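You operate a simulated robot arm through the tools that you are given. There is no shell and no other tool.

Carry out the task below with a simulated robot arm. There is one attempt and no reset: what you move stays moved.

Task
Empty the bath: heat off, basket up, drain it, lamp off.
Fine: turn the heat off before you open the drain, open the bath lid before you wind and leave it open, and shut the drain once the water is gone.

The check looks at the end state, three seconds after you hand in, the way a careful person would. Anything else that was tipped, shoved, dropped, spilled or broken makes it a failure. A push-on lid holds only when it is set on centred and level and pressed home; a screw cap is set on level and turned clockwise until tight.

Robot
A 7-joint arm with a three-finger gripper, fixed in place. Base frame: the origin is on the floor under the middle of its stand, x ahead of it, y to its left, z up. Lengths are in mm, angles in rad, forces in N, time in s.
It reaches about 1342 mm from its shoulder. Its first joint turns from -2.897 to 2.897 rad. Payload 2.69 kg.
Tool frame: the origin (TCP) lies between the finger pads and is the grasp point; the fingertips stand 30 mm ahead of it; z points along the fingers, y is the line along which they close. The gripper opens to 128 mm; its body begins 117 mm behind the TCP.
Orientation is that of the tool frame in the base frame, as a unit quaternion [x, y, z, w]. With the fingers straight down and closing along the base's y, the tool's x points along the base's -x, its y along +y and its z along -z.

Tools
- The arm moves only by the tool servo_tool. Its argument "rows" is a list of rows, each an object (a shift or turn left out is 0, a gripper value left out holds the last) with "slide": the shift along the base's x, y, z in mm, a list of three; "dr": the turn, a rotation vector about the base's x, y, z in degrees, a list of three; "fingers": the finger opening in mm, from 0 to 128. In form: [{"slide": [tx, ty, tz], "dr": [rx, ry, rz], "fingers": fingers}, ...]. A call has 1 to 20 rows; each row is the pose to reach, as a shift and turn from the pose commanded when the call began. A row lasts 0.2 s, in which the tool goes at most 50 mm and 0.15 rad; a call with a longer step from one row to the next is refused whole, and so is a gripper value outside its range. Where a pose cannot be reached the arm comes as near as it can. A force on the tool above 70 N (or 10 N above the force at the start of the call, whichever is more), or a blocked arm, ends the call early, and 0.2 s more pass. Each finger travels about 127 mm/s and halts on what it meets, pressing with about 45 N; the grip force reading is that of the motor and also rises with nothing between the fingers. The clock runs only during rows and for 0.2 s after the last one: add rows that repeat a pose to give the fingers time. It gives the time, the measured TCP pose, the force on the tool (base axes), the opening and the grip force at its end, in the units of the frame above (readings bear some noise), with the torque about the TCP (base axes, N m) and any sound that the robot's microphone picked up.
- Cameras (640 x 400 px; columns grow to the right, rows downward): "scene" is fixed at [399.8, -652, 1317.4]; the picture's right is [-0.97, 0.26, 0.00], its down [0.18, 0.66, -0.73] and it looks along [-0.19, -0.70, -0.69] (base axes); focal length 214 px, centre (320, 200). "wrist" rides on the gripper at [58, 54, -131] in the tool frame; the picture's right is [-0.68, 0.74, 0.00], its down [-0.62, -0.57, -0.55] and it looks along [-0.40, -0.37, 0.84] (tool axes); focal length 234 px, centre (320, 200). There is no depth. A picture from a camera that has moved, and an enlarged one, comes with that camera's place and axes in the base frame and with its lens.
- snapshot(camera): a new picture of that camera. No time passes.
- move_column(by): moves the trunk up (or, below 0, down) by that many mm; the arm rides with it, the base frame stays. It gives what a move gives, with no picture.
- close_up(camera, box): a new picture of the part [left, top, right, bottom] of that camera's present view, enlarged. No time passes.
- finish_job(): hands the job in; it is judged then, once.

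Places have to be worked out from the pictures, the camera data and where the tool is seen. Open the gripper and draw the arm clear of the work before you hand the job in, unless the task says otherwise.

The tools are called after "Call:" as a command line: name --argument value ..., lists and objects as JSON in quotes. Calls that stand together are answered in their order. servo_tool: Moves the arm, as the interface text tells. Its arguments: {"type":"object","properties":{"rows":{"type":"array","items":{"type":"object","properties":{"slide":{"type":"array","items":{"type":"number"}},"dr":{"type":"array","items":{"type":"number"}},"fingers":{"type":"number"}}}}},"required":["rows"]} The other tools are called the same way: move_column (by) moves the trunk up or down; snapshot (camera) takes a picture; close_up (camera, box) takes an enlarged picture of a part of a camera's view; finish_job () hands the job in.

At the start:

```text
time: 0.0
tcp_pos: [498.2, -335.8, 1375.2]
ee_rot: [0.0, 1.0, 0.0, 0.0]
contact_force: [0.6, -0.2, 0.0]
torque: [0.05, 0.02, 0.04]
gripper_width: 127.9
finger_force: 0.0
trunk travel left (down, up): [-150.0, 200.0]
```

scene: 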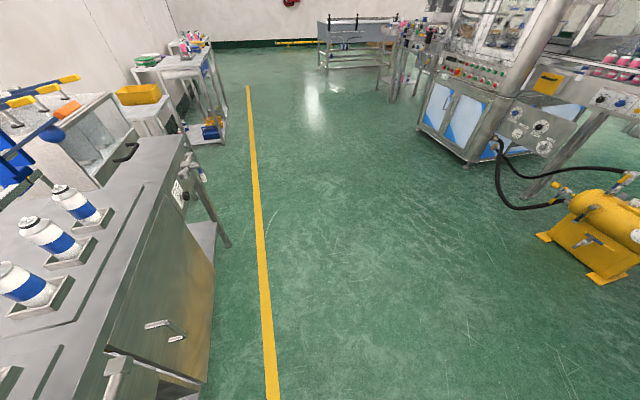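
wrist: 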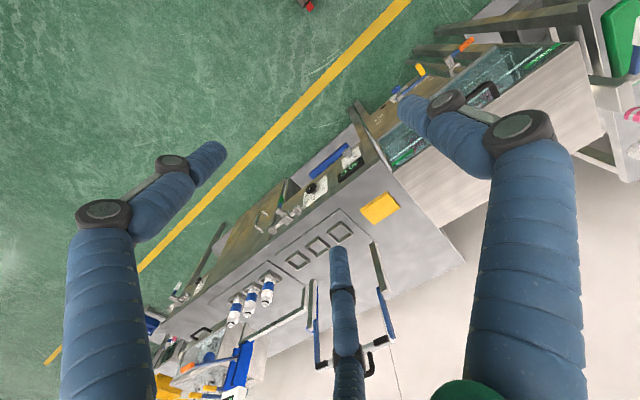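

I'll start by looking closely at both camera views to find the bath, its heat control, winder, drain and lamp.

Call:
close_up --camera "wrist" --box '[340, 20, 580, 170]'

Call:
close_up --camera "wrist" --box '[200, 130, 420, 270]'

Call:
close_up --camera "wrist" --box '[120, 260, 320, 400]'

Call:
close_up --camera "scene" --box '[0, 50, 240, 200]'

Call:
close_up --camera "scene" --box '[0, 200, 260, 400]'

```text
2.67 times, centred on (460, 95) of wrist
camera zoom: at [442.2, -284.6, 1505.7], right [0.68, 0.74, 0.0], down [0.62, -0.57, 0.55], along [0.4, -0.37, -0.84], focal length 624 px, centre (-53, 480)
```

zoom: 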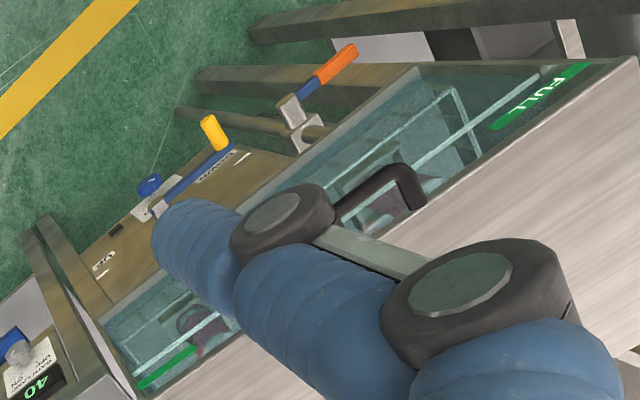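

```text
2.86 times, centred on (310, 200) of wrist
camera zoom: at [442.2, -284.6, 1505.7], right [0.68, 0.74, 0.0], down [0.62, -0.57, 0.55], along [0.4, -0.37, -0.84], focal length 669 px, centre (349, 200)
```

zoom: 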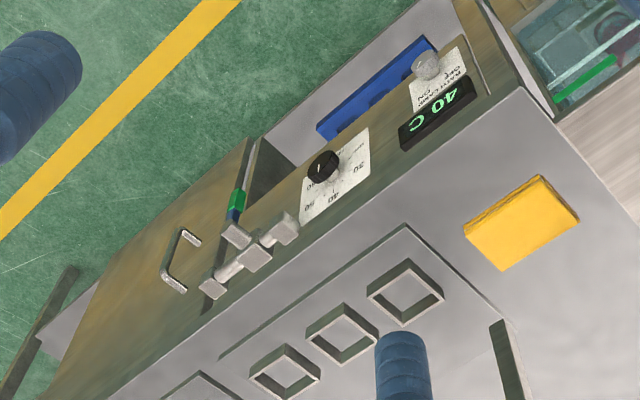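

```text
2.86 times, centred on (220, 330) of wrist
camera zoom: at [442.2, -284.6, 1505.7], right [0.68, 0.74, 0.0], down [0.62, -0.57, 0.55], along [0.4, -0.37, -0.84], focal length 669 px, centre (606, -171)
```

zoom: 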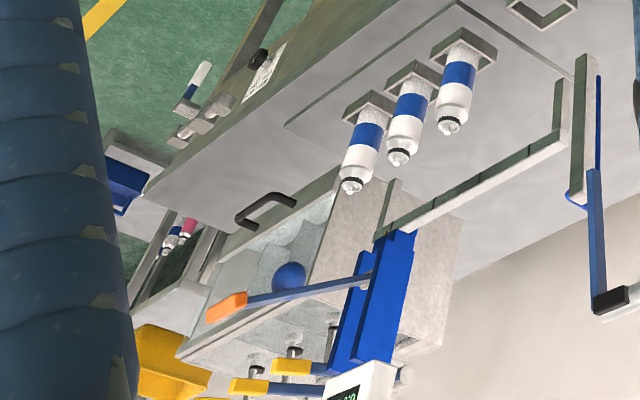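

```text
2.67 times, centred on (120, 125) of scene
camera zoom: at [399.8, -652.0, 1317.4], right [-0.97, 0.26, 0.0], down [0.18, 0.66, -0.73], along [-0.19, -0.7, -0.69], focal length 572 px, centre (853, 400)
```

zoom: 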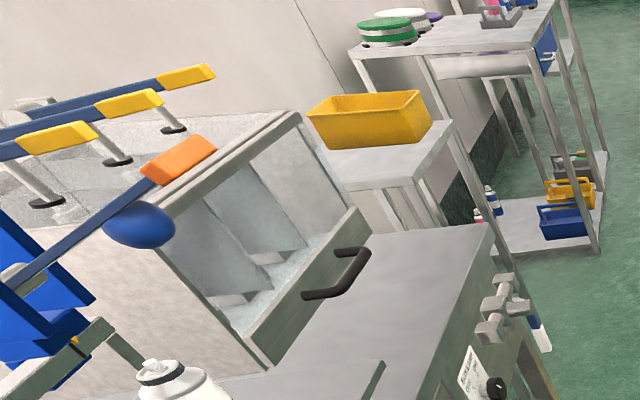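

```text
2.00 times, centred on (130, 300) of scene
camera zoom: at [399.8, -652.0, 1317.4], right [-0.97, 0.26, 0.0], down [0.18, 0.66, -0.73], along [-0.19, -0.7, -0.69], focal length 429 px, centre (700, 0)
```

zoom: 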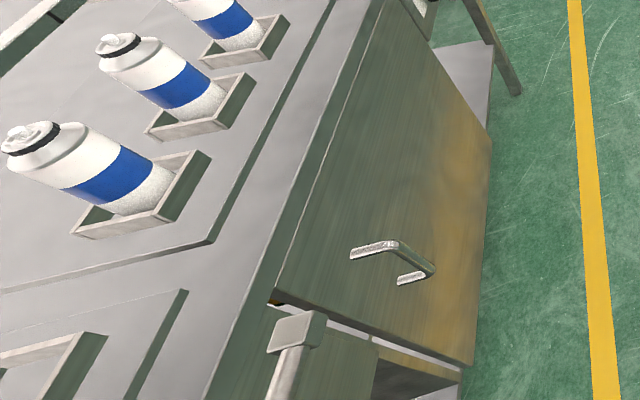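

The bench top appears to be near z≈875. The bath tank sits ahead of the robot (y≈-320…80), with the heat dial near (711,-577) and the lamp switch near (695,-404). I'll move the wrist camera back and pitch it up to view the bath's front.

Call:
servo_tool --rows '[{"slide": [-20, 30, 0], "dr": [0, -3, 0]}, {"slide": [-40, 60, 0], "dr": [0, -6, 0]}, {"slide": [-60, 95, 0], "dr": [0, -10, 0]}, {"slide": [-80, 130, 0], "dr": [0, -14, 0]}, {"slide": [-100, 165, 0], "dr": [0, -18, 0]}, {"slide": [-120, 200, 0], "dr": [0, -22, 0]}, {"slide": [-140, 235, 0], "dr": [0, -26, 0]}, {"slide": [-150, 270, 0], "dr": [0, -30, 0]}]'

Call:
snapshot --camera "wrist"

Call:
snapshot --camera "scene"

```text
time: 1.8
tcp_pos: [349.2, -65.3, 1374.1]
ee_rot: [0.0, 0.966, 0.0, 0.258]
contact_force: [0.4, -0.4, -0.3]
torque: [0.0, 0.01, -0.05]
gripper_width: 127.7
finger_force: 0.1
trunk travel left (down, up): [-150.0, 200.0]
```

```text
taken
camera wrist: at [235.1, -14.4, 1458.2], right [0.59, 0.74, 0.34], down [0.26, -0.57, 0.78], along [0.77, -0.37, -0.52], focal length 234 px, centre (320, 200)
```

wrist: 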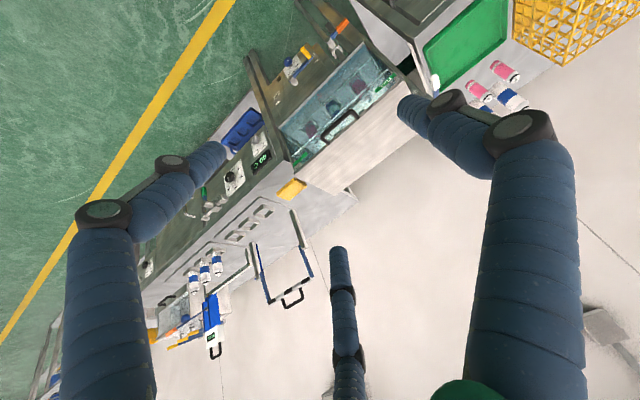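

```text
taken
```

scene: 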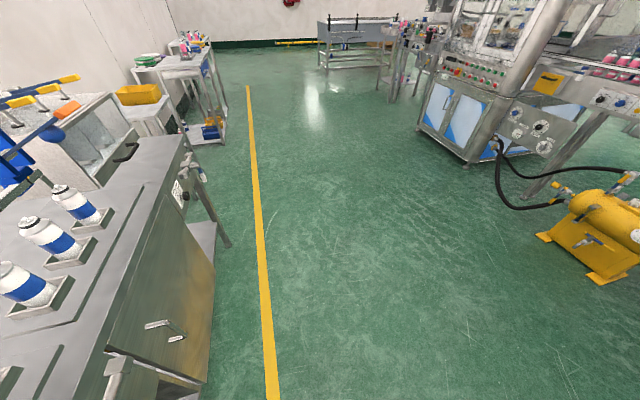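

The bath is visible now, though upside down. I'll enlarge its parts.

Call:
close_up --camera "wrist" --box '[250, 10, 410, 110]'

Call:
close_up --camera "wrist" --box '[190, 90, 350, 190]'

Call:
close_up --camera "wrist" --box '[260, 70, 420, 200]'

Call:
close_up --camera "wrist" --box '[150, 180, 340, 310]'

Call:
close_up --camera "wrist" --box '[130, 270, 290, 370]'

```text
4.00 times, centred on (330, 60) of wrist
camera zoom: at [235.1, -14.4, 1458.2], right [0.59, 0.74, 0.34], down [0.26, -0.57, 0.78], along [0.77, -0.37, -0.52], focal length 937 px, centre (280, 760)
```

zoom: 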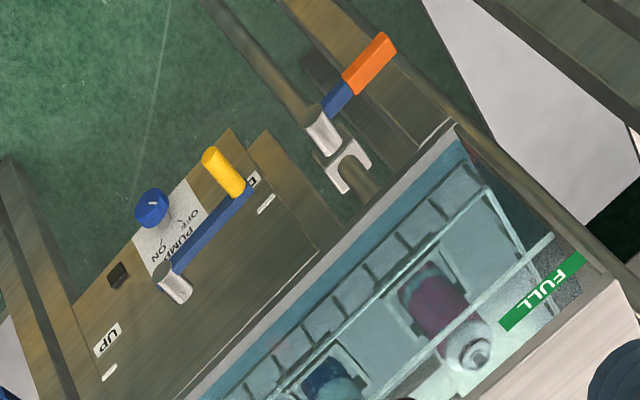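

```text
4.00 times, centred on (270, 140) of wrist
camera zoom: at [235.1, -14.4, 1458.2], right [0.59, 0.74, 0.34], down [0.26, -0.57, 0.78], along [0.77, -0.37, -0.52], focal length 937 px, centre (520, 440)
```

zoom: 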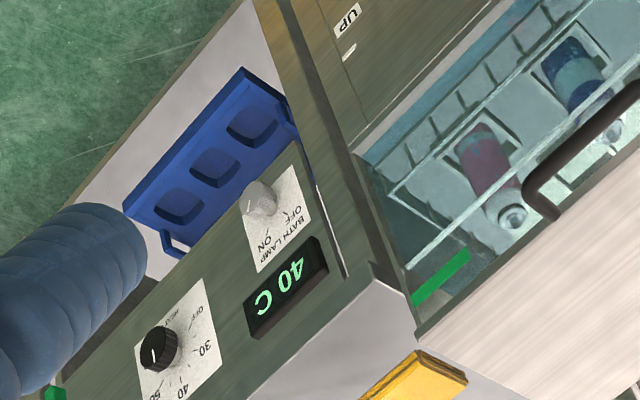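

```text
3.08 times, centred on (340, 135) of wrist
camera zoom: at [235.1, -14.4, 1458.2], right [0.59, 0.74, 0.34], down [0.26, -0.57, 0.78], along [0.77, -0.37, -0.52], focal length 720 px, centre (258, 400)
```

zoom: 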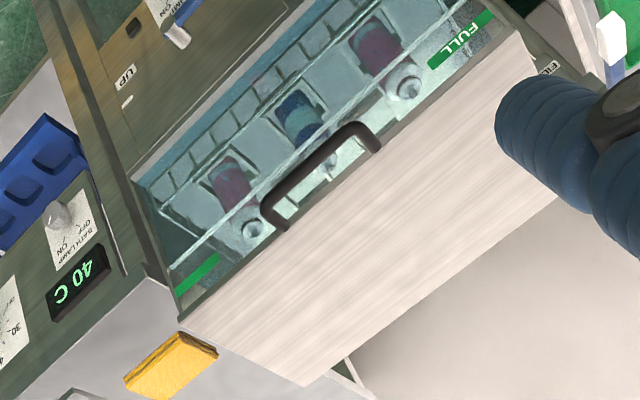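

```text
3.08 times, centred on (245, 245) of wrist
camera zoom: at [235.1, -14.4, 1458.2], right [0.59, 0.74, 0.34], down [0.26, -0.57, 0.78], along [0.77, -0.37, -0.52], focal length 720 px, centre (551, 62)
```

zoom: 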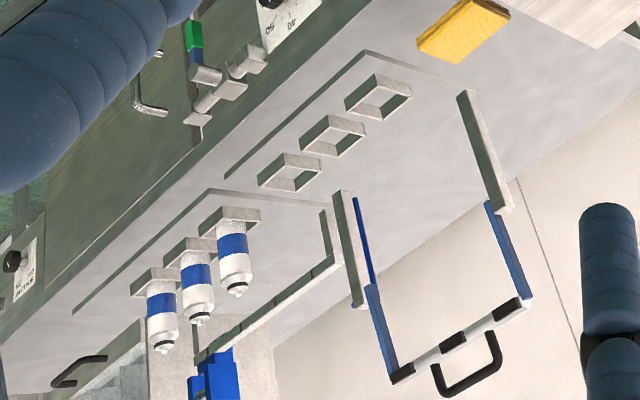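

```text
4.00 times, centred on (210, 320) of wrist
camera zoom: at [235.1, -14.4, 1458.2], right [0.59, 0.74, 0.34], down [0.26, -0.57, 0.78], along [0.77, -0.37, -0.52], focal length 937 px, centre (760, -280)
```

zoom: 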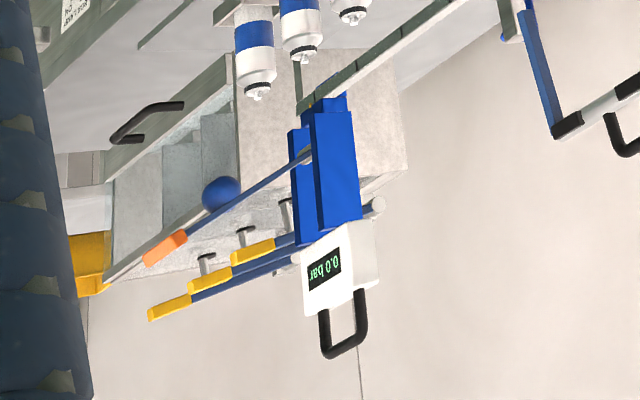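

The bath has a heat dial, a BATH LAMP knob, a blue/yellow winder (UP/DOWN), a PUMP knob, orange and green valve levers, and a black-handled lid. I'll move closer to the dial and lamp panel to pin down places.

Call:
servo_tool --rows '[{"slide": [12, -26, -32]}, {"slide": [24, -52, -64]}, {"slide": [36, -78, -97]}, {"slide": [48, -104, -129]}, {"slide": [60, -130, -161]}, {"slide": [72, -156, -194]}, {"slide": [84, -182, -226]}, {"slide": [97, -208, -258]}, {"slide": [109, -234, -290]}, {"slide": [121, -260, -323]}, {"slide": [133, -286, -355]}, {"slide": [145, -312, -388]}, {"slide": [151, -330, -405]}]'

Call:
snapshot --camera "wrist"

Call:
snapshot --camera "scene"

```text
time: 4.6
tcp_pos: [501.2, -396.3, 969.4]
ee_rot: [0.001, 0.966, -0.001, 0.259]
contact_force: [-0.4, 0.1, 0.2]
torque: [-0.05, -0.01, -0.01]
gripper_width: 127.7
finger_force: 0.1
trunk travel left (down, up): [-150.0, 200.0]
```

```text
taken
camera wrist: at [385.6, -344.3, 1053.8], right [0.59, 0.74, 0.34], down [0.26, -0.57, 0.78], along [0.77, -0.37, -0.52], focal length 234 px, centre (320, 200)
```

wrist: 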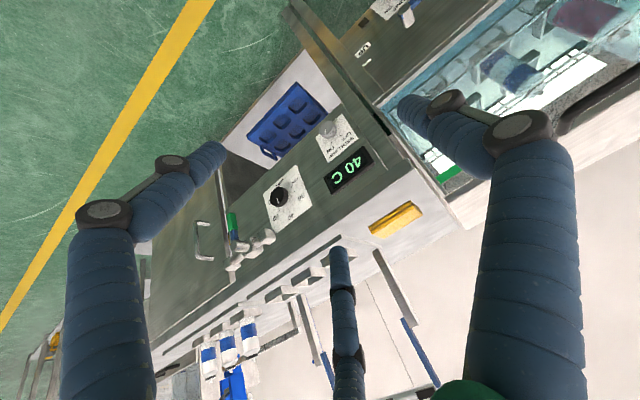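

```text
taken
```

scene: 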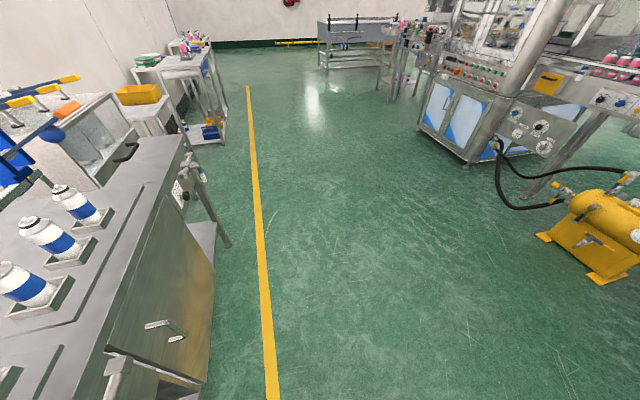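

Call:
close_up --camera "wrist" --box '[210, 100, 390, 280]'

Call:
close_up --camera "wrist" --box '[250, 160, 320, 240]'

Call:
close_up --camera "wrist" --box '[340, 0, 500, 100]'

```text
2.22 times, centred on (300, 190) of wrist
camera zoom: at [385.6, -344.3, 1053.8], right [0.59, 0.74, 0.34], down [0.26, -0.57, 0.78], along [0.77, -0.37, -0.52], focal length 520 px, centre (364, 222)
```

zoom: 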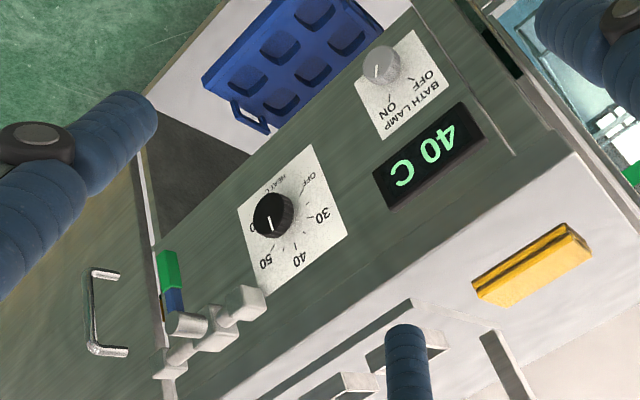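

```text
5.00 times, centred on (285, 200) of wrist
camera zoom: at [385.6, -344.3, 1053.8], right [0.59, 0.74, 0.34], down [0.26, -0.57, 0.78], along [0.77, -0.37, -0.52], focal length 1171 px, centre (495, 200)
```

zoom: 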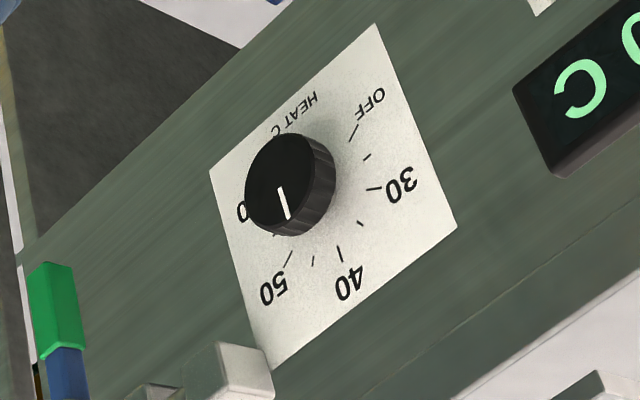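

```text
4.00 times, centred on (420, 50) of wrist
camera zoom: at [385.6, -344.3, 1053.8], right [0.59, 0.74, 0.34], down [0.26, -0.57, 0.78], along [0.77, -0.37, -0.52], focal length 937 px, centre (-80, 800)
```

zoom: 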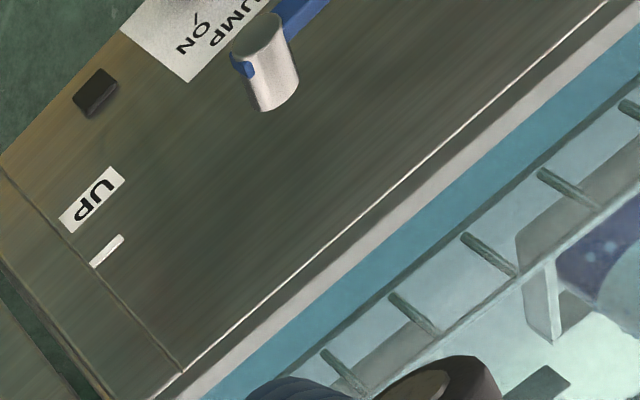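

Panel geometry: the front is vertical at x≈769, and the heat knob is at about (769,-613,732), pointing at 40 with OFF 120° counter-clockwise from there. Next I'll shift toward +y to inspect the winder, pump knob, orange valve and lid.

Call:
servo_tool --rows '[{"slide": [0, 45, 0]}, {"slide": [0, 90, 0]}, {"slide": [0, 135, 0]}, {"slide": [0, 180, 0]}, {"slide": [0, 225, 0]}, {"slide": [0, 270, 0]}, {"slide": [0, 315, 0]}, {"slide": [0, 340, 0]}]'

Call:
snapshot --camera "wrist"

Call:
close_up --camera "wrist" --box '[200, 60, 420, 200]'

Call:
close_up --camera "wrist" --box '[270, 0, 470, 120]'

```text
time: 6.4
tcp_pos: [501.2, -55.7, 971.2]
ee_rot: [-0.001, 0.966, 0.0, 0.26]
contact_force: [0.1, -0.3, 0.7]
torque: [-0.01, -0.04, 0.01]
gripper_width: 128.1
finger_force: 0.1
trunk travel left (down, up): [-150.0, 200.0]
```

```text
taken
camera wrist: at [385.6, -4.9, 1054.5], right [0.59, 0.74, 0.34], down [0.26, -0.57, 0.78], along [0.77, -0.37, -0.52], focal length 234 px, centre (320, 200)
```

wrist: 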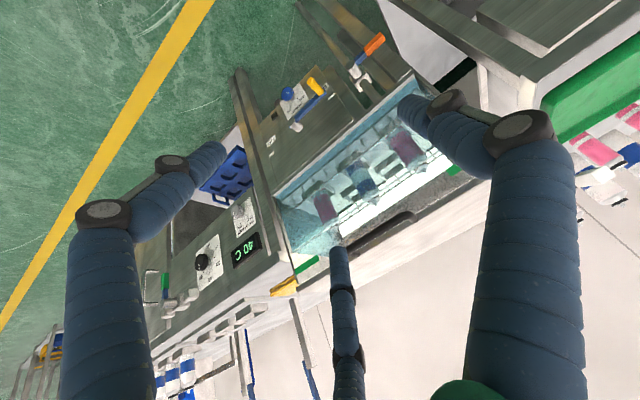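

```text
2.86 times, centred on (310, 130) of wrist
camera zoom: at [385.6, -4.9, 1054.5], right [0.59, 0.74, 0.34], down [0.26, -0.57, 0.78], along [0.77, -0.37, -0.52], focal length 669 px, centre (349, 400)
```

zoom: 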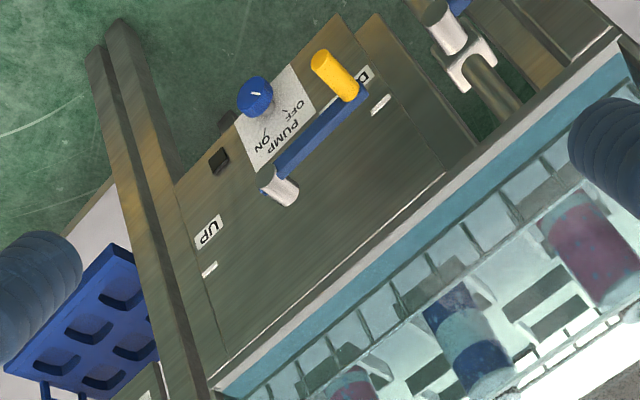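

```text
3.20 times, centred on (370, 60) of wrist
camera zoom: at [385.6, -4.9, 1054.5], right [0.59, 0.74, 0.34], down [0.26, -0.57, 0.78], along [0.77, -0.37, -0.52], focal length 749 px, centre (160, 648)
```

zoom: 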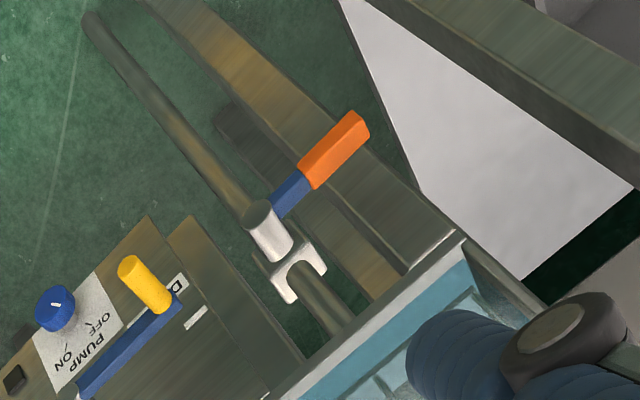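

The orange lever is low (≈(774,96,545)) on a pipe running to the floor, so it's likely the drain. I'll drop down and pitch up to view the tank front squarely and read the labels.

Call:
servo_tool --rows '[{"slide": [-3, 0, -40], "dr": [0, -4, 0]}, {"slide": [-6, 0, -80], "dr": [0, -8, 0]}, {"slide": [-9, 0, -120], "dr": [0, -12, 0]}, {"slide": [-12, 0, -160], "dr": [0, -16, 0]}, {"slide": [-15, 0, -200], "dr": [0, -20, 0]}, {"slide": [-18, 0, -240], "dr": [0, -24, 0]}, {"slide": [-20, 0, -280], "dr": [0, -28, 0]}, {"slide": [-20, 0, -320], "dr": [0, -30, 0]}]'

Call:
servo_tool --rows '[{"dr": [-6.2, 0, 3.6]}, {"dr": [-12.4, 0, 7.2]}, {"dr": [-18.6, 0, 10.8]}, {"dr": [-24.8, 0, 14.3]}, {"dr": [-31, 0, 17.9]}, {"dr": [-37.2, 0, 21.5]}]'

Call:
snapshot --camera "wrist"

```text
time: 8.4
tcp_pos: [578.7, -48.5, 711.5]
ee_rot: [0.036, 0.85, 0.063, 0.522]
contact_force: [-1.2, 0.5, 0.1]
torque: [0.0, -0.05, -0.02]
gripper_width: 128.0
finger_force: 0.0
out of reach, approached as far as the arm can: row 2, 4, 5, 6, 7, 8
trunk travel left (down, up): [-150.0, 200.0]
stopped in row 8: the arm was blocked; the commanded pose is now the measured one
```

```text
time: 9.8
tcp_pos: [577.3, -46.6, 711.0]
ee_rot: [0.035, 0.85, 0.063, 0.521]
contact_force: [0.0, 0.8, 0.6]
torque: [0.0, -0.02, -0.03]
gripper_width: 128.3
finger_force: 0.0
out of reach, approached as far as the arm can: row 1, 2, 3, 4, 5, 6
trunk travel left (down, up): [-150.0, 200.0]
```

```text
taken
camera wrist: at [434.6, 2.8, 725.2], right [0.3, 0.64, 0.7], down [-0.21, -0.67, 0.71], along [0.93, -0.36, -0.07], focal length 234 px, centre (320, 200)
```

wrist: 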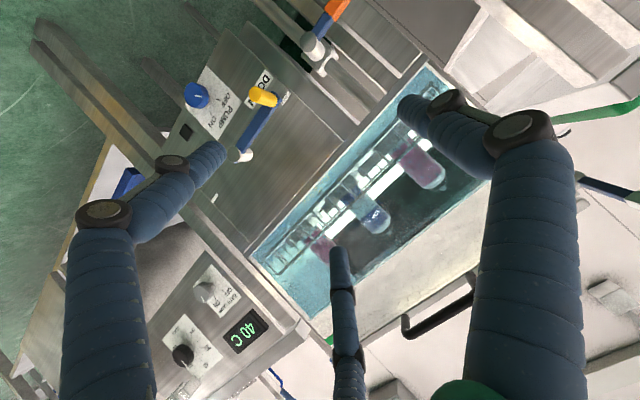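

The arm hit a reach limit here, but this view is useful. I'll enlarge the front panel and valve labels.

Call:
close_up --camera "wrist" --box '[160, 40, 300, 180]'

Call:
close_up --camera "wrist" --box '[250, 0, 410, 100]'

Call:
close_up --camera "wrist" --box '[150, 250, 290, 390]'

Call:
close_up --camera "wrist" --box '[240, 60, 500, 340]'

```text
2.86 times, centred on (230, 110) of wrist
camera zoom: at [434.6, 2.8, 725.2], right [0.3, 0.64, 0.7], down [-0.21, -0.67, 0.71], along [0.93, -0.36, -0.07], focal length 669 px, centre (577, 457)
```

zoom: 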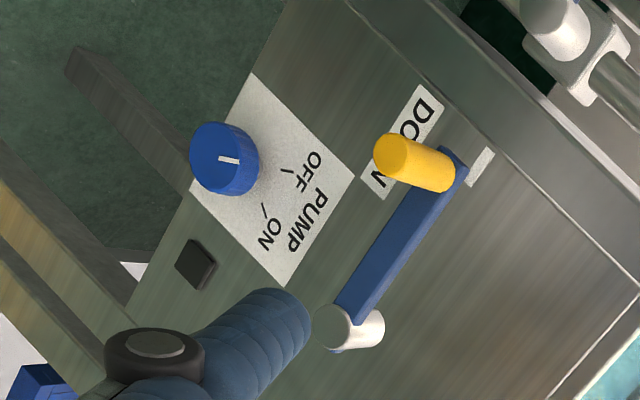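

```text
4.00 times, centred on (330, 50) of wrist
camera zoom: at [434.6, 2.8, 725.2], right [0.3, 0.64, 0.7], down [-0.21, -0.67, 0.71], along [0.93, -0.36, -0.07], focal length 937 px, centre (280, 800)
```

zoom: 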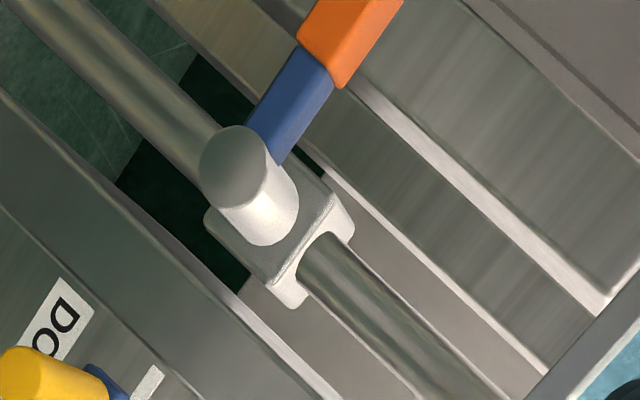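

```text
2.86 times, centred on (220, 320) of wrist
camera zoom: at [434.6, 2.8, 725.2], right [0.3, 0.64, 0.7], down [-0.21, -0.67, 0.71], along [0.93, -0.36, -0.07], focal length 669 px, centre (606, -143)
```

zoom: 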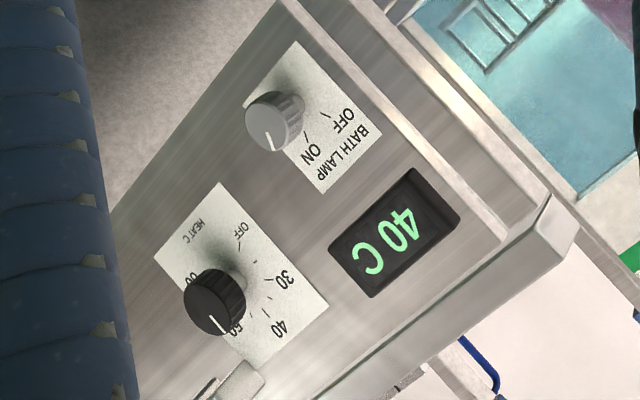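

```text
1.43 times, centred on (370, 200) of wrist
camera zoom: at [434.6, 2.8, 725.2], right [0.3, 0.64, 0.7], down [-0.21, -0.67, 0.71], along [0.93, -0.36, -0.07], focal length 334 px, centre (249, 200)
```

zoom: 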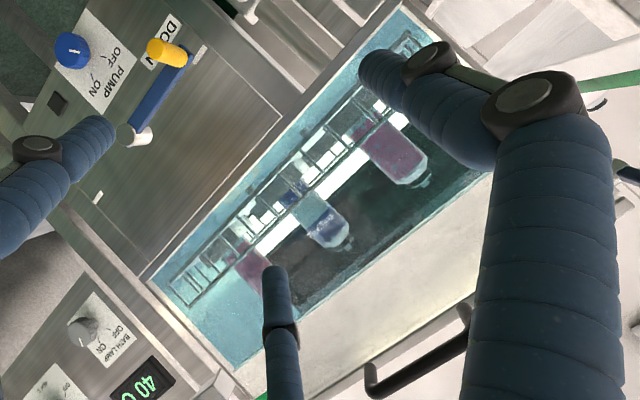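

The drain lever is horizontal, across its vertical pipe, so it's closed. The pump is at OFF, the crank points to DOWN with UP opposite, and the lamp is at ON. I'll lower the trunk to give the arm better reach for these low controls.

Call:
move_column --by -150

Call:
servo_tool --rows '[{"slide": [0, 0, 40]}, {"slide": [0, 0, 80]}, {"slide": [0, 0, 120]}, {"slide": [0, 0, 140]}]'

Call:
snapshot --camera "wrist"

```text
time: 11.6
tcp_pos: [576.9, -46.8, 560.9]
ee_rot: [0.035, 0.849, 0.062, 0.523]
contact_force: [-1.4, 0.1, -0.4]
torque: [0.01, 0.02, -0.03]
gripper_width: 128.1
finger_force: 0.0
trunk travel left (down, up): [0.0, 350.0]
```

```text
time: 12.6
tcp_pos: [578.0, -46.1, 699.9]
ee_rot: [0.036, 0.85, 0.062, 0.522]
contact_force: [-0.9, -0.4, -0.1]
torque: [0.0, -0.02, 0.02]
gripper_width: 128.2
finger_force: 0.0
trunk travel left (down, up): [0.0, 350.0]
```

```text
taken
camera wrist: at [434.9, 2.8, 715.2], right [0.3, 0.64, 0.7], down [-0.21, -0.67, 0.71], along [0.93, -0.36, -0.07], focal length 234 px, centre (320, 200)
```

wrist: 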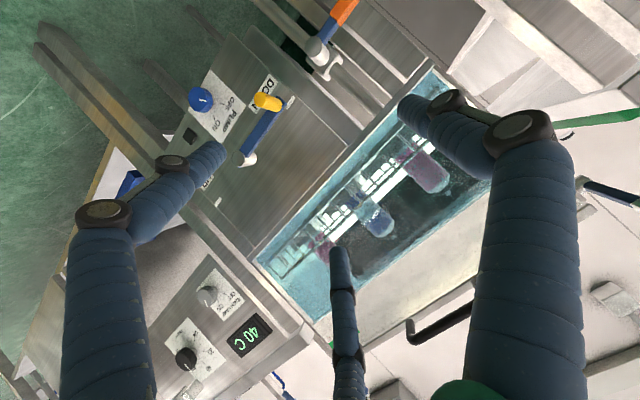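

I'll take enlargements from this pose to triangulate the crank, drain valve, lamp knob and lid handle against the earlier view.

Call:
close_up --camera "wrist" --box '[170, 60, 330, 220]'

Call:
close_up --camera "wrist" --box '[260, 0, 400, 100]'

Call:
close_up --camera "wrist" --box '[150, 250, 290, 390]'

Call:
close_up --camera "wrist" --box '[340, 220, 500, 360]'

```text
2.50 times, centred on (250, 140) of wrist
camera zoom: at [434.9, 2.8, 715.2], right [0.3, 0.64, 0.7], down [-0.21, -0.67, 0.71], along [0.93, -0.36, -0.07], focal length 585 px, centre (495, 350)
```

zoom: 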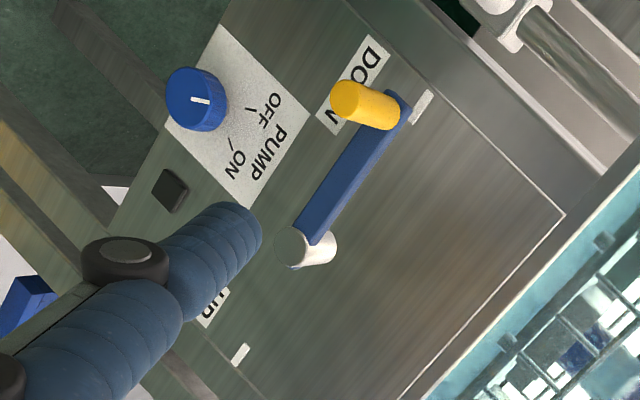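

```text
4.00 times, centred on (330, 50) of wrist
camera zoom: at [434.9, 2.8, 715.2], right [0.3, 0.64, 0.7], down [-0.21, -0.67, 0.71], along [0.93, -0.36, -0.07], focal length 937 px, centre (280, 800)
```

zoom: 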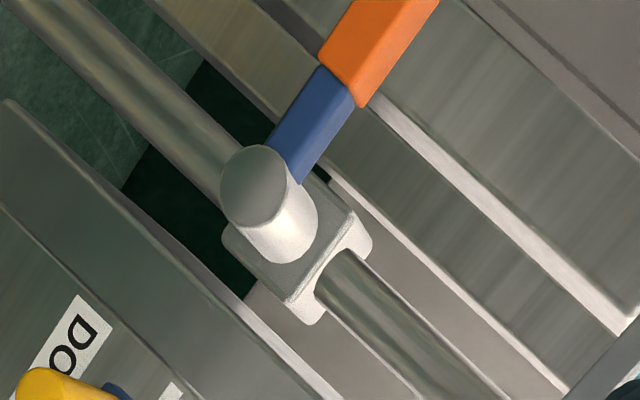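

```text
2.86 times, centred on (220, 320) of wrist
camera zoom: at [434.9, 2.8, 715.2], right [0.3, 0.64, 0.7], down [-0.21, -0.67, 0.71], along [0.93, -0.36, -0.07], focal length 669 px, centre (606, -143)
```

zoom: 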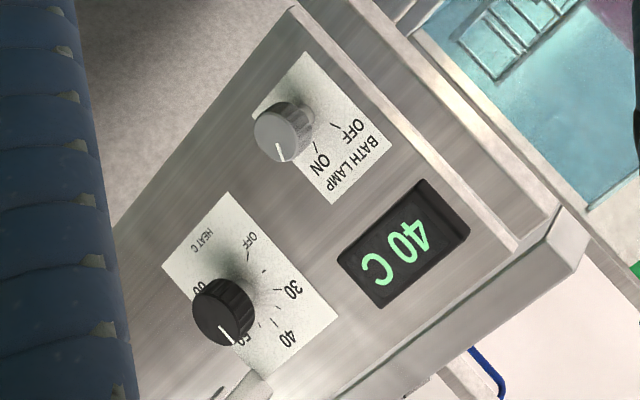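

```text
2.86 times, centred on (420, 290) of wrist
camera zoom: at [434.9, 2.8, 715.2], right [0.3, 0.64, 0.7], down [-0.21, -0.67, 0.71], along [0.93, -0.36, -0.07], focal length 669 px, centre (34, -57)
```

zoom: 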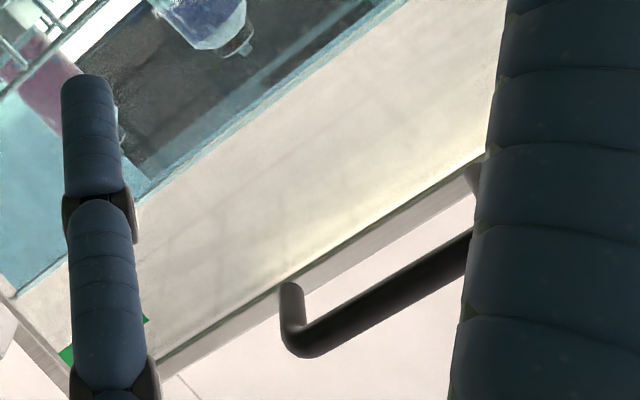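

I've triangulated the key points: crank hub ≈(755,-169,547) with its handle at (712…757,-66,551), drain hub ≈(767,24,541) with its lever toward +y, and the lid handle bar at x≈747, z≈927, y -168…-57. Before approaching, I'll close the fingers in free space to learn their geometry.

Call:
servo_tool --rows '[{"slide": [0, 0, 0], "fingers": 40}, {"slide": [0, 0, 0], "fingers": 40}, {"slide": [0, 0, 0], "fingers": 40}, {"slide": [0, 0, 0], "fingers": 40}]'

Call:
snapshot --camera "wrist"

Call:
servo_tool --rows '[{"slide": [0, 0, 0], "fingers": 0}, {"slide": [0, 0, 0], "fingers": 0}, {"slide": [0, 0, 0], "fingers": 0}]'

Call:
snapshot --camera "wrist"

```text
time: 13.6
tcp_pos: [577.3, -46.8, 700.6]
ee_rot: [0.036, 0.85, 0.062, 0.522]
contact_force: [-0.1, -1.4, -0.3]
torque: [0.01, 0.02, 0.0]
gripper_width: 39.9
finger_force: 0.1
trunk travel left (down, up): [0.0, 350.0]
```

```text
taken
camera wrist: at [434.7, 2.8, 714.9], right [0.3, 0.64, 0.7], down [-0.21, -0.67, 0.71], along [0.93, -0.36, -0.07], focal length 234 px, centre (320, 200)
```

wrist: 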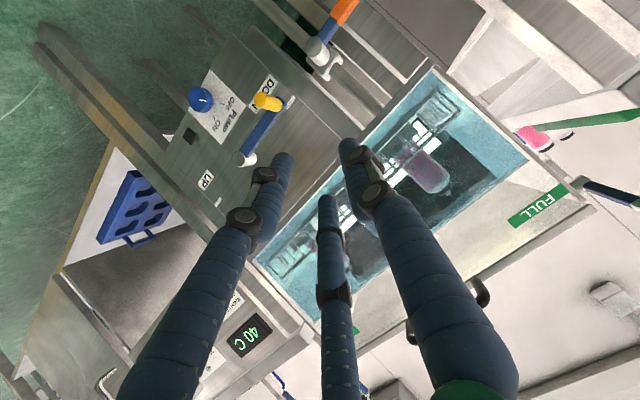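

```text
time: 14.3
tcp_pos: [579.1, -47.0, 701.0]
ee_rot: [0.036, 0.85, 0.061, 0.522]
contact_force: [0.1, 0.3, -0.3]
torque: [0.02, -0.01, 0.02]
gripper_width: 1.9
finger_force: 31.2
trunk travel left (down, up): [0.0, 350.0]
```

```text
taken
camera wrist: at [434.7, 2.8, 714.9], right [0.3, 0.64, 0.7], down [-0.21, -0.67, 0.71], along [0.93, -0.36, -0.07], focal length 234 px, centre (320, 200)
```

wrist: 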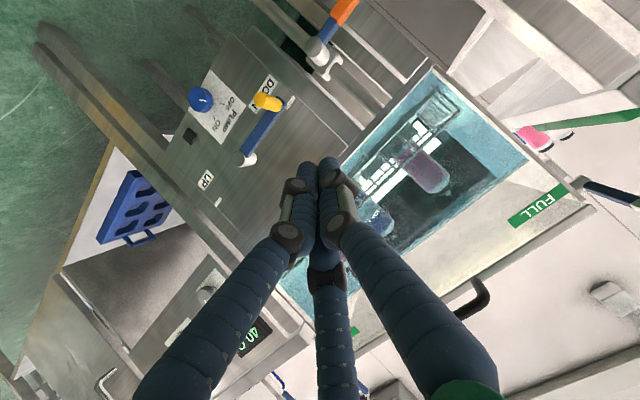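

The gripper is a radially symmetric three-jaw, which suits the round knobs. I'll now travel to in front of the heat knob, staying well back from the panel, then level the tool toward +x.

Call:
servo_tool --rows '[{"slide": [0, -45, 3], "fingers": 80}, {"slide": [0, -90, 6]}, {"slide": [0, -135, 9]}, {"slide": [0, -180, 12]}, {"slide": [0, -225, 15]}, {"slide": [0, -270, 18]}, {"slide": [0, -315, 21]}, {"slide": [0, -360, 24]}, {"slide": [0, -405, 27]}, {"slide": [0, -450, 30]}, {"slide": [0, -495, 31]}, {"slide": [0, -540, 31]}, {"slide": [0, -566, 31]}]'

Call:
servo_tool --rows '[{"dr": [0, -4, 0]}, {"dr": [0, -8, 0]}, {"dr": [0, -12, 0]}, {"dr": [0, -16, 0]}, {"dr": [0, -20, 0]}, {"dr": [0, -24, 0]}, {"dr": [0, -27, 0]}]'

Call:
snapshot --camera "wrist"

Call:
snapshot --camera "scene"

```text
time: 17.1
tcp_pos: [576.2, -612.6, 730.5]
ee_rot: [0.036, 0.85, 0.063, 0.522]
contact_force: [-0.6, 0.8, 0.9]
torque: [0.0, -0.04, -0.03]
gripper_width: 80.1
finger_force: 0.1
trunk travel left (down, up): [0.0, 350.0]
```

```text
time: 18.8
tcp_pos: [577.3, -613.3, 731.2]
ee_rot: [0.019, 0.704, 0.068, 0.706]
contact_force: [0.1, 0.9, 0.2]
torque: [-0.03, 0.03, 0.01]
gripper_width: 80.0
finger_force: 0.1
trunk travel left (down, up): [0.0, 350.0]
```

```text
taken
camera wrist: at [443.5, -563.3, 679.5], right [-0.05, 0.64, 0.76], down [-0.51, -0.67, 0.54], along [0.86, -0.36, 0.36], focal length 234 px, centre (320, 200)
```

wrist: 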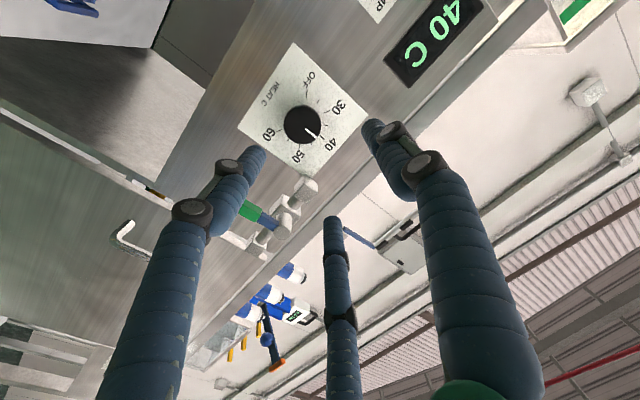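

```text
taken
```

scene: 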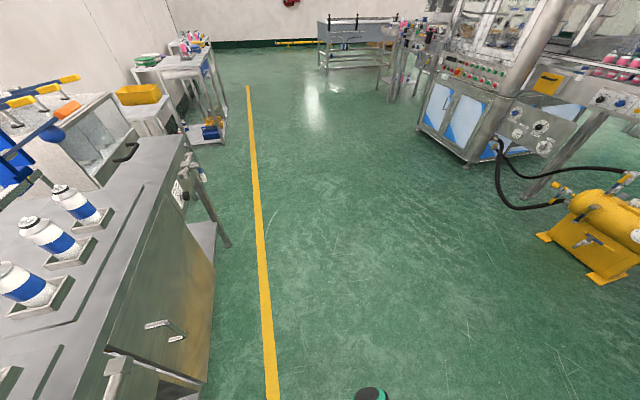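

The level pose is reachable. I'll zoom on the dial to refine the knob's exact place.

Call:
close_up --camera "wrist" --box '[230, 30, 390, 180]'

```text
2.67 times, centred on (310, 105) of wrist
camera zoom: at [443.5, -563.3, 679.5], right [-0.05, 0.64, 0.76], down [-0.51, -0.67, 0.54], along [0.86, -0.36, 0.36], focal length 624 px, centre (347, 453)
```

zoom: 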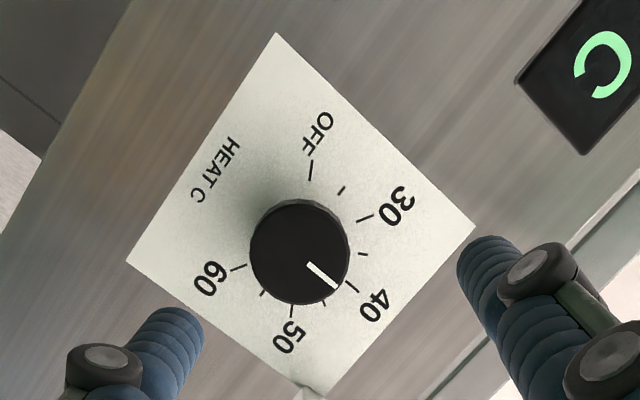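

The refined panel plane is x≈783, with the heat knob axis at (y≈-620, z≈718), front face x≈755 and diameter ≈47. I'll align the tool and advance around the knob with the fingers open at 80.

Call:
servo_tool --rows '[{"slide": [20, -3, -5], "dr": [0, 0.2, -2]}, {"slide": [45, -7, -13], "dr": [0, 0.4, -4]}, {"slide": [70, -7, -13], "dr": [0, 0.4, -4]}, {"slide": [95, -7, -13], "dr": [0, 0.4, -4]}, {"slide": [100, -7, -13], "dr": [0, 0.4, -4]}]'

Call:
snapshot --camera "wrist"

```text
time: 19.9
tcp_pos: [677.0, -621.0, 718.9]
ee_rot: [0.045, 0.706, 0.044, 0.706]
contact_force: [-0.8, -0.1, -0.1]
torque: [0.04, 0.02, 0.01]
gripper_width: 79.8
finger_force: 0.1
trunk travel left (down, up): [0.0, 350.0]
```

```text
taken
camera wrist: at [547.4, -561.5, 667.8], right [0.0, 0.65, 0.76], down [-0.55, -0.64, 0.54], along [0.84, -0.42, 0.35], focal length 234 px, centre (320, 200)
```

wrist: 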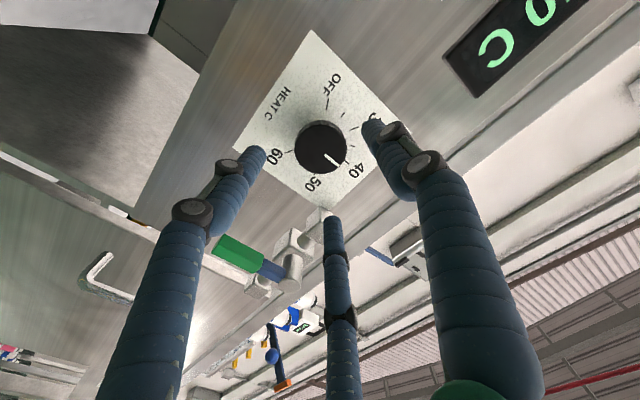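

The tool axis lines up with the knob face within a couple of pixels. I'll advance to x≈745 and close on the knob.

Call:
servo_tool --rows '[{"slide": [20, 0, 0]}, {"slide": [40, 0, 0]}, {"slide": [58, 0, 0]}, {"slide": [68, 0, 0]}, {"slide": [68, 0, 0]}]'

Call:
servo_tool --rows '[{"slide": [0, 0, 0], "fingers": 60}, {"slide": [0, 0, 0], "fingers": 50}, {"slide": [0, 0, 0], "fingers": 40}, {"slide": [0, 0, 0], "fingers": 40}, {"slide": [0, 0, 0], "fingers": 40}]'

Call:
snapshot --camera "wrist"

```text
time: 21.1
tcp_pos: [745.7, -619.4, 718.4]
ee_rot: [0.045, 0.706, 0.044, 0.705]
contact_force: [-0.1, 0.4, -0.1]
torque: [0.01, 0.0, 0.01]
gripper_width: 80.0
finger_force: 0.0
trunk travel left (down, up): [0.0, 350.0]
```

```text
time: 22.4
tcp_pos: [745.6, -620.9, 720.6]
ee_rot: [0.046, 0.705, 0.043, 0.706]
contact_force: [-0.2, -9.1, 5.5]
torque: [0.02, -0.12, -0.28]
gripper_width: 46.5
finger_force: 44.7
trunk travel left (down, up): [0.0, 350.0]
```

```text
taken
camera wrist: at [615.4, -561.6, 668.3], right [0.0, 0.65, 0.76], down [-0.55, -0.64, 0.54], along [0.83, -0.42, 0.35], focal length 234 px, centre (320, 200)
```

wrist: 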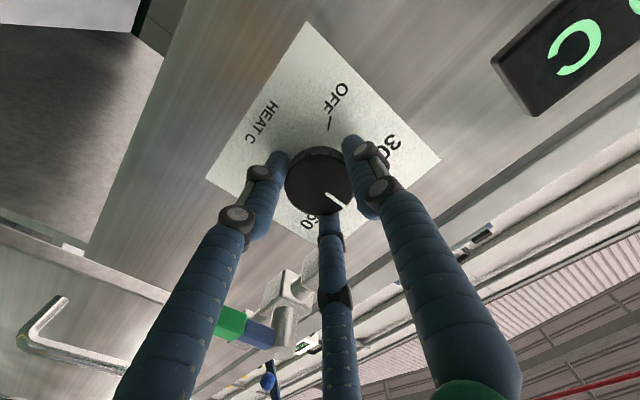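

The fingers have closed on the knob (46.5 mm). I'll turn it counter-clockwise (negative about x), starting with 48° to check that the wrist follows.

Call:
servo_tool --rows '[{"dr": [-6, 0, 0], "fingers": 40}, {"dr": [-12, 0, 0]}, {"dr": [-18, 0, 0]}, {"dr": [-24, 0, 0]}, {"dr": [-30, 0, 0]}, {"dr": [-36, 0, 0]}, {"dr": [-42, 0, 0]}, {"dr": [-48, 0, 0]}]'

Call:
snapshot --camera "wrist"

```text
time: 24.1
tcp_pos: [746.0, -620.7, 719.8]
ee_rot: [-0.212, 0.68, -0.199, 0.673]
contact_force: [-9.7, 44.4, -7.6]
torque: [-0.04, -0.39, 1.2]
gripper_width: 46.4
finger_force: 44.5
out of reach, approached as far as the arm can: row 7, 8
trunk travel left (down, up): [0.0, 350.0]
```

```text
taken
camera wrist: at [614.2, -612.8, 643.3], right [-0.01, 0.99, 0.15], down [-0.54, -0.14, 0.83], along [0.84, -0.07, 0.53], focal length 234 px, centre (320, 200)
```

wrist: 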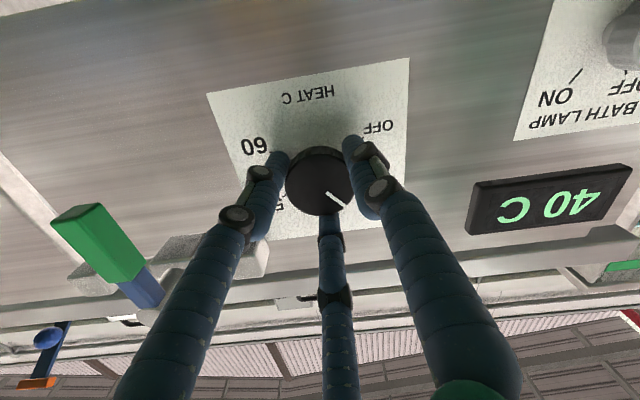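

The knob turned about 41° before the wrist reached its limit. I'll release, roll back +92°, regrip and finish the turn.

Call:
servo_tool --rows '[{"dr": [3, 0, 0], "fingers": 60}, {"dr": [6, 0, 0], "fingers": 80}, {"dr": [6, 0, 0], "fingers": 80}]'

Call:
servo_tool --rows '[{"dr": [8, 0, 0]}, {"dr": [16, 0, 0]}, {"dr": [24, 0, 0]}, {"dr": [32, 0, 0]}, {"dr": [40, 0, 0]}, {"dr": [48, 0, 0]}, {"dr": [56, 0, 0]}, {"dr": [64, 0, 0]}, {"dr": [72, 0, 0]}, {"dr": [80, 0, 0]}, {"dr": [88, 0, 0]}, {"dr": [92, 0, 0]}]'

Call:
snapshot --camera "wrist"

```text
time: 24.9
tcp_pos: [746.9, -628.4, 726.4]
ee_rot: [-0.173, 0.688, -0.169, 0.684]
contact_force: [-0.8, -0.9, -0.9]
torque: [-0.01, 0.01, 0.0]
gripper_width: 80.0
finger_force: 0.0
trunk travel left (down, up): [0.0, 350.0]
```

```text
time: 27.6
tcp_pos: [746.5, -627.5, 725.4]
ee_rot: [0.373, 0.598, 0.379, 0.6]
contact_force: [0.4, 0.2, -0.6]
torque: [-0.01, 0.03, 0.01]
gripper_width: 80.1
finger_force: 0.0
trunk travel left (down, up): [0.0, 350.0]
```

```text
taken
camera wrist: at [615.4, -554.2, 747.3], right [-0.01, -0.29, 0.96], down [-0.54, -0.8, -0.25], along [0.84, -0.52, -0.15], focal length 234 px, centre (320, 200)
```

wrist: 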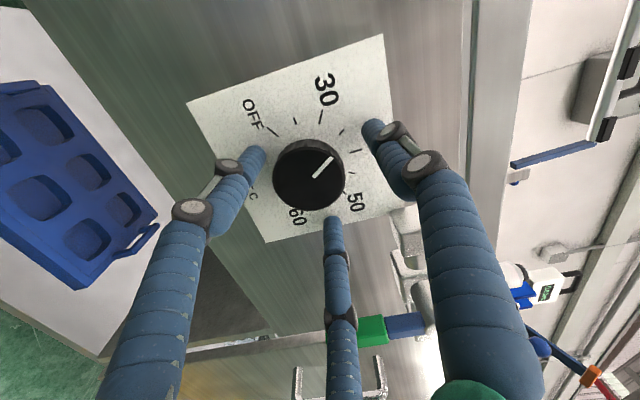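

The pointer now sits about 32° left of top, so ≈88° remains to OFF. I'll recentre on the knob (+7.5 y, -5 z), grip and turn on.

Call:
servo_tool --rows '[{"slide": [0, 4, -3]}, {"slide": [0, 7.5, -5]}, {"slide": [0, 7.5, -5], "fingers": 60}, {"slide": [0, 7.5, -5], "fingers": 45}, {"slide": [0, 7.5, -5], "fingers": 38}, {"slide": [0, 7.5, -5], "fingers": 38}]'

Call:
servo_tool --rows '[{"dr": [-6, 0, 0]}, {"dr": [-12, 0, 0]}, {"dr": [-18, 0, 0]}, {"dr": [-24, 0, 0]}, {"dr": [-30, 0, 0]}, {"dr": [-36, 0, 0]}, {"dr": [-42, 0, 0]}, {"dr": [-48, 0, 0]}, {"dr": [-54, 0, 0]}, {"dr": [-60, 0, 0]}, {"dr": [-66, 0, 0]}, {"dr": [-72, 0, 0]}, {"dr": [-78, 0, 0]}, {"dr": [-84, 0, 0]}, {"dr": [-88, 0, 0]}]'

Call:
snapshot --camera "wrist"

```text
time: 28.9
tcp_pos: [746.0, -620.4, 721.5]
ee_rot: [0.372, 0.598, 0.379, 0.6]
contact_force: [0.8, -9.4, -2.1]
torque: [-0.02, 0.04, -0.25]
gripper_width: 47.5
finger_force: 7.5
trunk travel left (down, up): [0.0, 350.0]
```

```text
time: 32.1
tcp_pos: [746.1, -620.3, 721.5]
ee_rot: [-0.151, 0.693, -0.144, 0.69]
contact_force: [-1.1, -4.4, -3.9]
torque: [0.04, 0.08, -0.07]
gripper_width: 46.6
finger_force: 7.2
trunk travel left (down, up): [0.0, 350.0]
```

```text
taken
camera wrist: at [615.4, -598.3, 645.8], right [-0.01, 0.95, 0.32], down [-0.54, -0.27, 0.8], along [0.84, -0.17, 0.51], focal length 234 px, centre (320, 200)
```

wrist: 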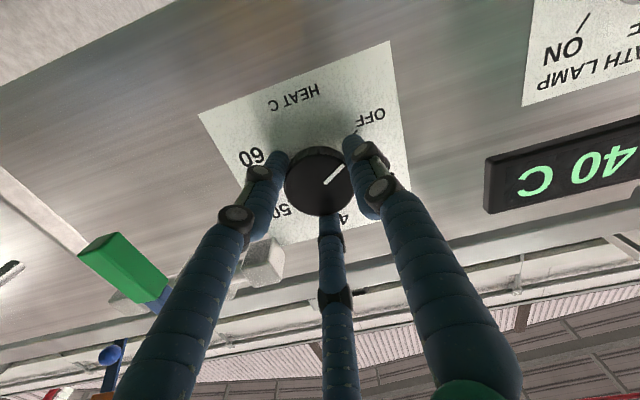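

The pointer is at ≈118°, and OFF is at 120°. I'll nudge a few degrees more, then release, back out and inspect.

Call:
servo_tool --rows '[{"dr": [-2, 0, 0], "fingers": 36}, {"dr": [-4, 0, 0]}, {"dr": [-4, 0, 0], "fingers": 55}, {"dr": [-4, 0, 0], "fingers": 80}, {"dr": [-4, 0, 0], "fingers": 80}, {"slide": [-30, 0, 0], "dr": [-4, 0, 0]}, {"slide": [-70, 0, 0], "dr": [-4, 0, 0]}, {"slide": [-110, 0, 0], "dr": [-4, 0, 0]}]'

Call:
close_up --camera "wrist" --box '[220, 40, 620, 240]'

Call:
snapshot --camera "wrist"

```text
time: 34.0
tcp_pos: [637.0, -621.2, 719.1]
ee_rot: [-0.175, 0.688, -0.167, 0.684]
contact_force: [1.8, 0.0, -0.3]
torque: [0.02, 0.01, -0.01]
gripper_width: 79.7
finger_force: 0.0
trunk travel left (down, up): [0.0, 350.0]
```

```text
1.60 times, centred on (420, 140) of wrist
camera zoom: at [505.7, -604.0, 643.6], right [-0.01, 0.97, 0.25], down [-0.54, -0.21, 0.81], along [0.84, -0.13, 0.52], focal length 375 px, centre (160, 296)
```

zoom: 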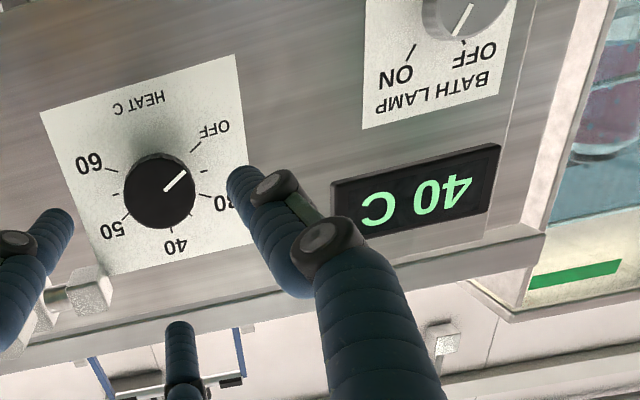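

```text
taken
camera wrist: at [505.7, -604.0, 643.6], right [-0.01, 0.97, 0.25], down [-0.54, -0.21, 0.81], along [0.84, -0.13, 0.52], focal length 234 px, centre (320, 200)
```

wrist: 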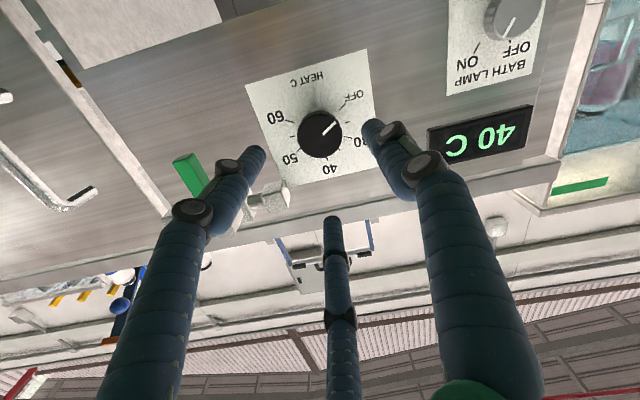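

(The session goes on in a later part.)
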